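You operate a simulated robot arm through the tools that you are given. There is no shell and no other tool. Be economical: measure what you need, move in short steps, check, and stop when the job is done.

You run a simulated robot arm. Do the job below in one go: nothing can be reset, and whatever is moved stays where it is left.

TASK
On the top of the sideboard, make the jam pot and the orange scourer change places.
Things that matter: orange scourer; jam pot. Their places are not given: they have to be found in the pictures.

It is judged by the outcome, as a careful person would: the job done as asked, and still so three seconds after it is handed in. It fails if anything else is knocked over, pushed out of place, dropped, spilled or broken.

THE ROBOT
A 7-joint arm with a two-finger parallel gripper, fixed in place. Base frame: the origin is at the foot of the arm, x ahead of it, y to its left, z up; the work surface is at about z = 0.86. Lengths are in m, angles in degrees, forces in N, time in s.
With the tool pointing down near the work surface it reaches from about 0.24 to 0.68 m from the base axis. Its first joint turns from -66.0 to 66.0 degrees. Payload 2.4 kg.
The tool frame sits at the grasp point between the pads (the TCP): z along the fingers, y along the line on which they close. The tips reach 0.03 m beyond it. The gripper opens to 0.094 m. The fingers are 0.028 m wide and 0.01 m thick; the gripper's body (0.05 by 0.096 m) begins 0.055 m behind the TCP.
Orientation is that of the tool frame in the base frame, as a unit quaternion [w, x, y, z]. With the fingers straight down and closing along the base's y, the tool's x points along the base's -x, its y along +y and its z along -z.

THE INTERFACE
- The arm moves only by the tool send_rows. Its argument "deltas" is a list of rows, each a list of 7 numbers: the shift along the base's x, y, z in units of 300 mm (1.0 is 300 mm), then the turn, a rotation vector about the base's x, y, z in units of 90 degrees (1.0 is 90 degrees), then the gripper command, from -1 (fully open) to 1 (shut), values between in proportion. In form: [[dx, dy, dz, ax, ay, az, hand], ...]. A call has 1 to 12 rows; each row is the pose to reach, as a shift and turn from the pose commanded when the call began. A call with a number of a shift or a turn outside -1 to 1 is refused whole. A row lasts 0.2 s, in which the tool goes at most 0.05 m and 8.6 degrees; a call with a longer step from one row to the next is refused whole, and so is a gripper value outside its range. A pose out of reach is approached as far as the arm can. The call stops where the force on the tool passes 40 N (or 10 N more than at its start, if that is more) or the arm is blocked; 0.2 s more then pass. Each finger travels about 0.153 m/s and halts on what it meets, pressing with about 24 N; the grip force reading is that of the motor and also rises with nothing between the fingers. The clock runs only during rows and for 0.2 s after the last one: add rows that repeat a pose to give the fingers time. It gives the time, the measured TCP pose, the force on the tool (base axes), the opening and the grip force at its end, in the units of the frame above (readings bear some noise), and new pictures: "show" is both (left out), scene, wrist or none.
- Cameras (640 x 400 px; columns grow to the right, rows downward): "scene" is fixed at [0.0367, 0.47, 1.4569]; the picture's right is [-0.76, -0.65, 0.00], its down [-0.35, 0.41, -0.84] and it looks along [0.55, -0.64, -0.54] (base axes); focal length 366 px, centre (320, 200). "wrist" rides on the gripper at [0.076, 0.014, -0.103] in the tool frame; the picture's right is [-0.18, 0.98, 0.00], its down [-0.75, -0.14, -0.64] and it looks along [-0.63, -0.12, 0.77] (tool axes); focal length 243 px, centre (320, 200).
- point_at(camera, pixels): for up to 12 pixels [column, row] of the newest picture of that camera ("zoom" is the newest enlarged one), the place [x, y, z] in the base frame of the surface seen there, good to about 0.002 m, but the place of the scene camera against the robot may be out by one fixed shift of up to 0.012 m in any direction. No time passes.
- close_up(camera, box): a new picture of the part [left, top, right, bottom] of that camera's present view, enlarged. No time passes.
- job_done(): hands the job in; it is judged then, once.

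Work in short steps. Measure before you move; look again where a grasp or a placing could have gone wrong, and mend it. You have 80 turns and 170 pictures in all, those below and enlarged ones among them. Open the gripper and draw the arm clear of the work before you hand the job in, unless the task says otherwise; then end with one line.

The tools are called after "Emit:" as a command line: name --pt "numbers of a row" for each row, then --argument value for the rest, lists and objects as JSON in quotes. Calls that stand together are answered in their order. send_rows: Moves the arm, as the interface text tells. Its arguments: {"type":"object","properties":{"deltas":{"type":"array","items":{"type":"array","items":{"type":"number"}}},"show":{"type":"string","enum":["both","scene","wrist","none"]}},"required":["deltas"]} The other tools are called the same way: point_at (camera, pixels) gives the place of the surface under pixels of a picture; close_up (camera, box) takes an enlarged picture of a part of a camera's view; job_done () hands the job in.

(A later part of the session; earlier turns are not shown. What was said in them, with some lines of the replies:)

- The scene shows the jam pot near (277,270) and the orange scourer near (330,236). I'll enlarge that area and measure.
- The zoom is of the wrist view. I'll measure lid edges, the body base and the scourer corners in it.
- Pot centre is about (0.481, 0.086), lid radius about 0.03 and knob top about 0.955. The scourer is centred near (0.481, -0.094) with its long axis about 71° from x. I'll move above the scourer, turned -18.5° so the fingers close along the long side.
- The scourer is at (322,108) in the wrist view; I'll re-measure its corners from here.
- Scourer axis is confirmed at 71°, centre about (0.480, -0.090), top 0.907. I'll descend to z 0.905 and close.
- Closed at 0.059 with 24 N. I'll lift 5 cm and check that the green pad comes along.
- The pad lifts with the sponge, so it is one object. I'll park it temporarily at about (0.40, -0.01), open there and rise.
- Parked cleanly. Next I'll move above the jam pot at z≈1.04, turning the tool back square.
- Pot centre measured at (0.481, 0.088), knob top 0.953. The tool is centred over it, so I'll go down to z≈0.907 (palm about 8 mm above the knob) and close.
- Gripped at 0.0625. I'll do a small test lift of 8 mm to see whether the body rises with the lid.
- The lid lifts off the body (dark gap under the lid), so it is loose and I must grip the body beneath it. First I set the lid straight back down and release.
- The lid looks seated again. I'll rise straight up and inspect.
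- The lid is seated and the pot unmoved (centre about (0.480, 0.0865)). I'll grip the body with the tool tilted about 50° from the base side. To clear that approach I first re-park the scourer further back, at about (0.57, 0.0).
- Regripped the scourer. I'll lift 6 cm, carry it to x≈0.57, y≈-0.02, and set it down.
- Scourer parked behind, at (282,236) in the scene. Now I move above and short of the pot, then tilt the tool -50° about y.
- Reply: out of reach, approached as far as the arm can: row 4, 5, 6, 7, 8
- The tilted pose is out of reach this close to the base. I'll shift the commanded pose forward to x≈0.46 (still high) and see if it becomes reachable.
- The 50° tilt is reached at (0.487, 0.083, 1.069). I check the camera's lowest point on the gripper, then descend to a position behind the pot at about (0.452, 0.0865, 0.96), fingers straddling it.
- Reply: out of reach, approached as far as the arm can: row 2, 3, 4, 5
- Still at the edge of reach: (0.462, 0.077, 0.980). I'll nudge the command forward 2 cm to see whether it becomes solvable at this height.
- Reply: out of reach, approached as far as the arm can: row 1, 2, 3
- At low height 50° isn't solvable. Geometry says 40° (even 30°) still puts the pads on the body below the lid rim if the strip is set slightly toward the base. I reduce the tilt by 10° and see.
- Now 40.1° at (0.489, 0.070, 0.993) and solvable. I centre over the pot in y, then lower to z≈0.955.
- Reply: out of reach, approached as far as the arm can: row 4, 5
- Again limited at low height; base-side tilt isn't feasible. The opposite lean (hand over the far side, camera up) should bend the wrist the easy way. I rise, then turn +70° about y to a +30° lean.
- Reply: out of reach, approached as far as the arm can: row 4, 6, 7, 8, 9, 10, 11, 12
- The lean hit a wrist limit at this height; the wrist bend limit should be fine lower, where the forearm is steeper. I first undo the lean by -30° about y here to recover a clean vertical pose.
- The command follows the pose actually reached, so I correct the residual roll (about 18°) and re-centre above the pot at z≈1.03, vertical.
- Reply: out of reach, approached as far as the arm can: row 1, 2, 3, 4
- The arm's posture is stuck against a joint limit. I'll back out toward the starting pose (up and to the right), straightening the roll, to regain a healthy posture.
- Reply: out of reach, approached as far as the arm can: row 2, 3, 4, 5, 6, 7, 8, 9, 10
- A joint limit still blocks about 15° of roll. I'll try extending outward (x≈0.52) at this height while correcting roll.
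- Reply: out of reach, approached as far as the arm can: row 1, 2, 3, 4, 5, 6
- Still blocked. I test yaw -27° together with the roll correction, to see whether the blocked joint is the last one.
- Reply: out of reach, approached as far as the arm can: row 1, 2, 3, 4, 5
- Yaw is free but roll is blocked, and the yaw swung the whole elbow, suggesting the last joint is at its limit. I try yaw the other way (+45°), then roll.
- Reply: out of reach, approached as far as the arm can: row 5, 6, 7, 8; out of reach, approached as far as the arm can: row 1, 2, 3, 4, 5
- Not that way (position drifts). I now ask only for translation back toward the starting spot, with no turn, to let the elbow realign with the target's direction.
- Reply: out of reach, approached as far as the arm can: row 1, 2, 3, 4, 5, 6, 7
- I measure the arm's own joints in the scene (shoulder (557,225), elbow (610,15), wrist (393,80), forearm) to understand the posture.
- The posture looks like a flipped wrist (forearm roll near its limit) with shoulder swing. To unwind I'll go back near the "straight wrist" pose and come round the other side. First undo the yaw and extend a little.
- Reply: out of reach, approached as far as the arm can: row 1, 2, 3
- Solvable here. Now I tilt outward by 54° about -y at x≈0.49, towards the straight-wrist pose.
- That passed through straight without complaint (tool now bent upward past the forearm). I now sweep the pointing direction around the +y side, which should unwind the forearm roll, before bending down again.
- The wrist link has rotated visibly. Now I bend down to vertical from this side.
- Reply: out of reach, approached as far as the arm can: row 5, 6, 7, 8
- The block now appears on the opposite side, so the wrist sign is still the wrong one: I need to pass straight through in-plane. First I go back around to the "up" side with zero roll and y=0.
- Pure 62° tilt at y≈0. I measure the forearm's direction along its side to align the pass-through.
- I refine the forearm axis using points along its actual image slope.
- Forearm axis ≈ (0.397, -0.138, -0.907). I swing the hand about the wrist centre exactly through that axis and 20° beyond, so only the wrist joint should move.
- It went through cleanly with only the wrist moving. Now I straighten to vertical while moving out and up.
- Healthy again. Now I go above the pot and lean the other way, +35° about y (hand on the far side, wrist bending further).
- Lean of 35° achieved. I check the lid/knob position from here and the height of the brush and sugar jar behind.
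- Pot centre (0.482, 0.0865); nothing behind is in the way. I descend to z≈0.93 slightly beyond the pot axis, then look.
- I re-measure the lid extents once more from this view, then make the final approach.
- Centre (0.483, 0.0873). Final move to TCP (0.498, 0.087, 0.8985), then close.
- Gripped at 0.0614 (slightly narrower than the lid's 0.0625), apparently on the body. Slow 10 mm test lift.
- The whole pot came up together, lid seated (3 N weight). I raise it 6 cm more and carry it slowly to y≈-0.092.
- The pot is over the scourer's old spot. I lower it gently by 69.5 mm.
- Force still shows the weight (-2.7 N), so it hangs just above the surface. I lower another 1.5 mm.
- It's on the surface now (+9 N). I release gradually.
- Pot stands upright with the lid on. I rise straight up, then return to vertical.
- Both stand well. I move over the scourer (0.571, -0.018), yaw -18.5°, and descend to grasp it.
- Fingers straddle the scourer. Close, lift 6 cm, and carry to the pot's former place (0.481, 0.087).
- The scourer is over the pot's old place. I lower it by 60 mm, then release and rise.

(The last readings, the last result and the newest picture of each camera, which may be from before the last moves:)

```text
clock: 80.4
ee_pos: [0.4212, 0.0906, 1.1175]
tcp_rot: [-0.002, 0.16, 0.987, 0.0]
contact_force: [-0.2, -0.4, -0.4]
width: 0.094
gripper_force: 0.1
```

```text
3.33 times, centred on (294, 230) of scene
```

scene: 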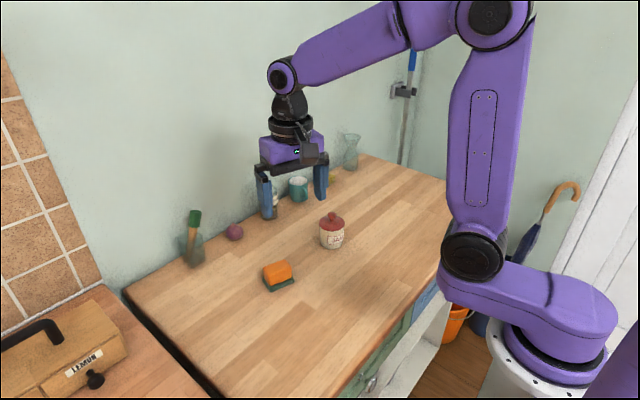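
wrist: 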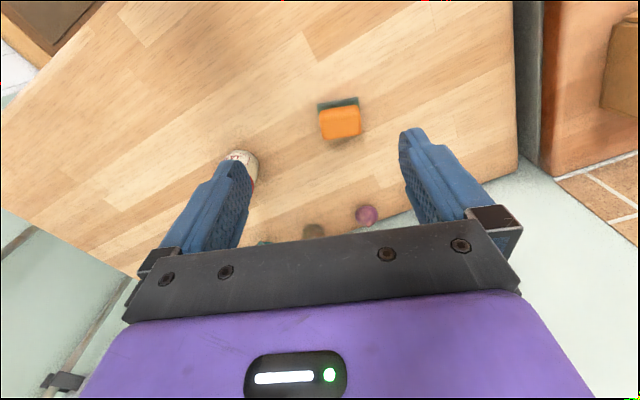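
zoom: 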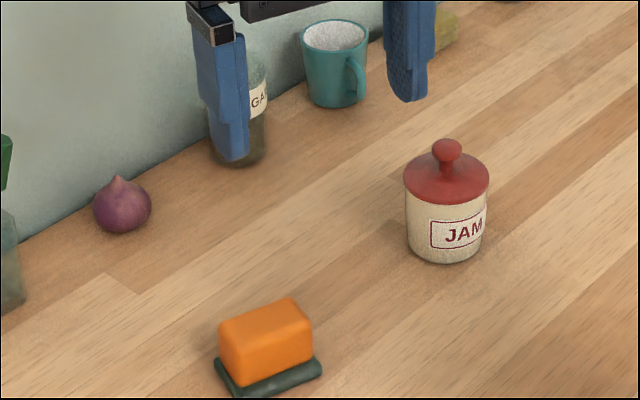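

Both objects stand in each other's old places with the lid seated. Nothing else has moved, and the open gripper is well clear, so I hand in.

Emit:
job_done

```text
The job is handed in.
```

The jam pot and the orange scourer have changed places on the sideboard top: the pot stands upright with its lid on, and the last pictures show nothing else disturbed.
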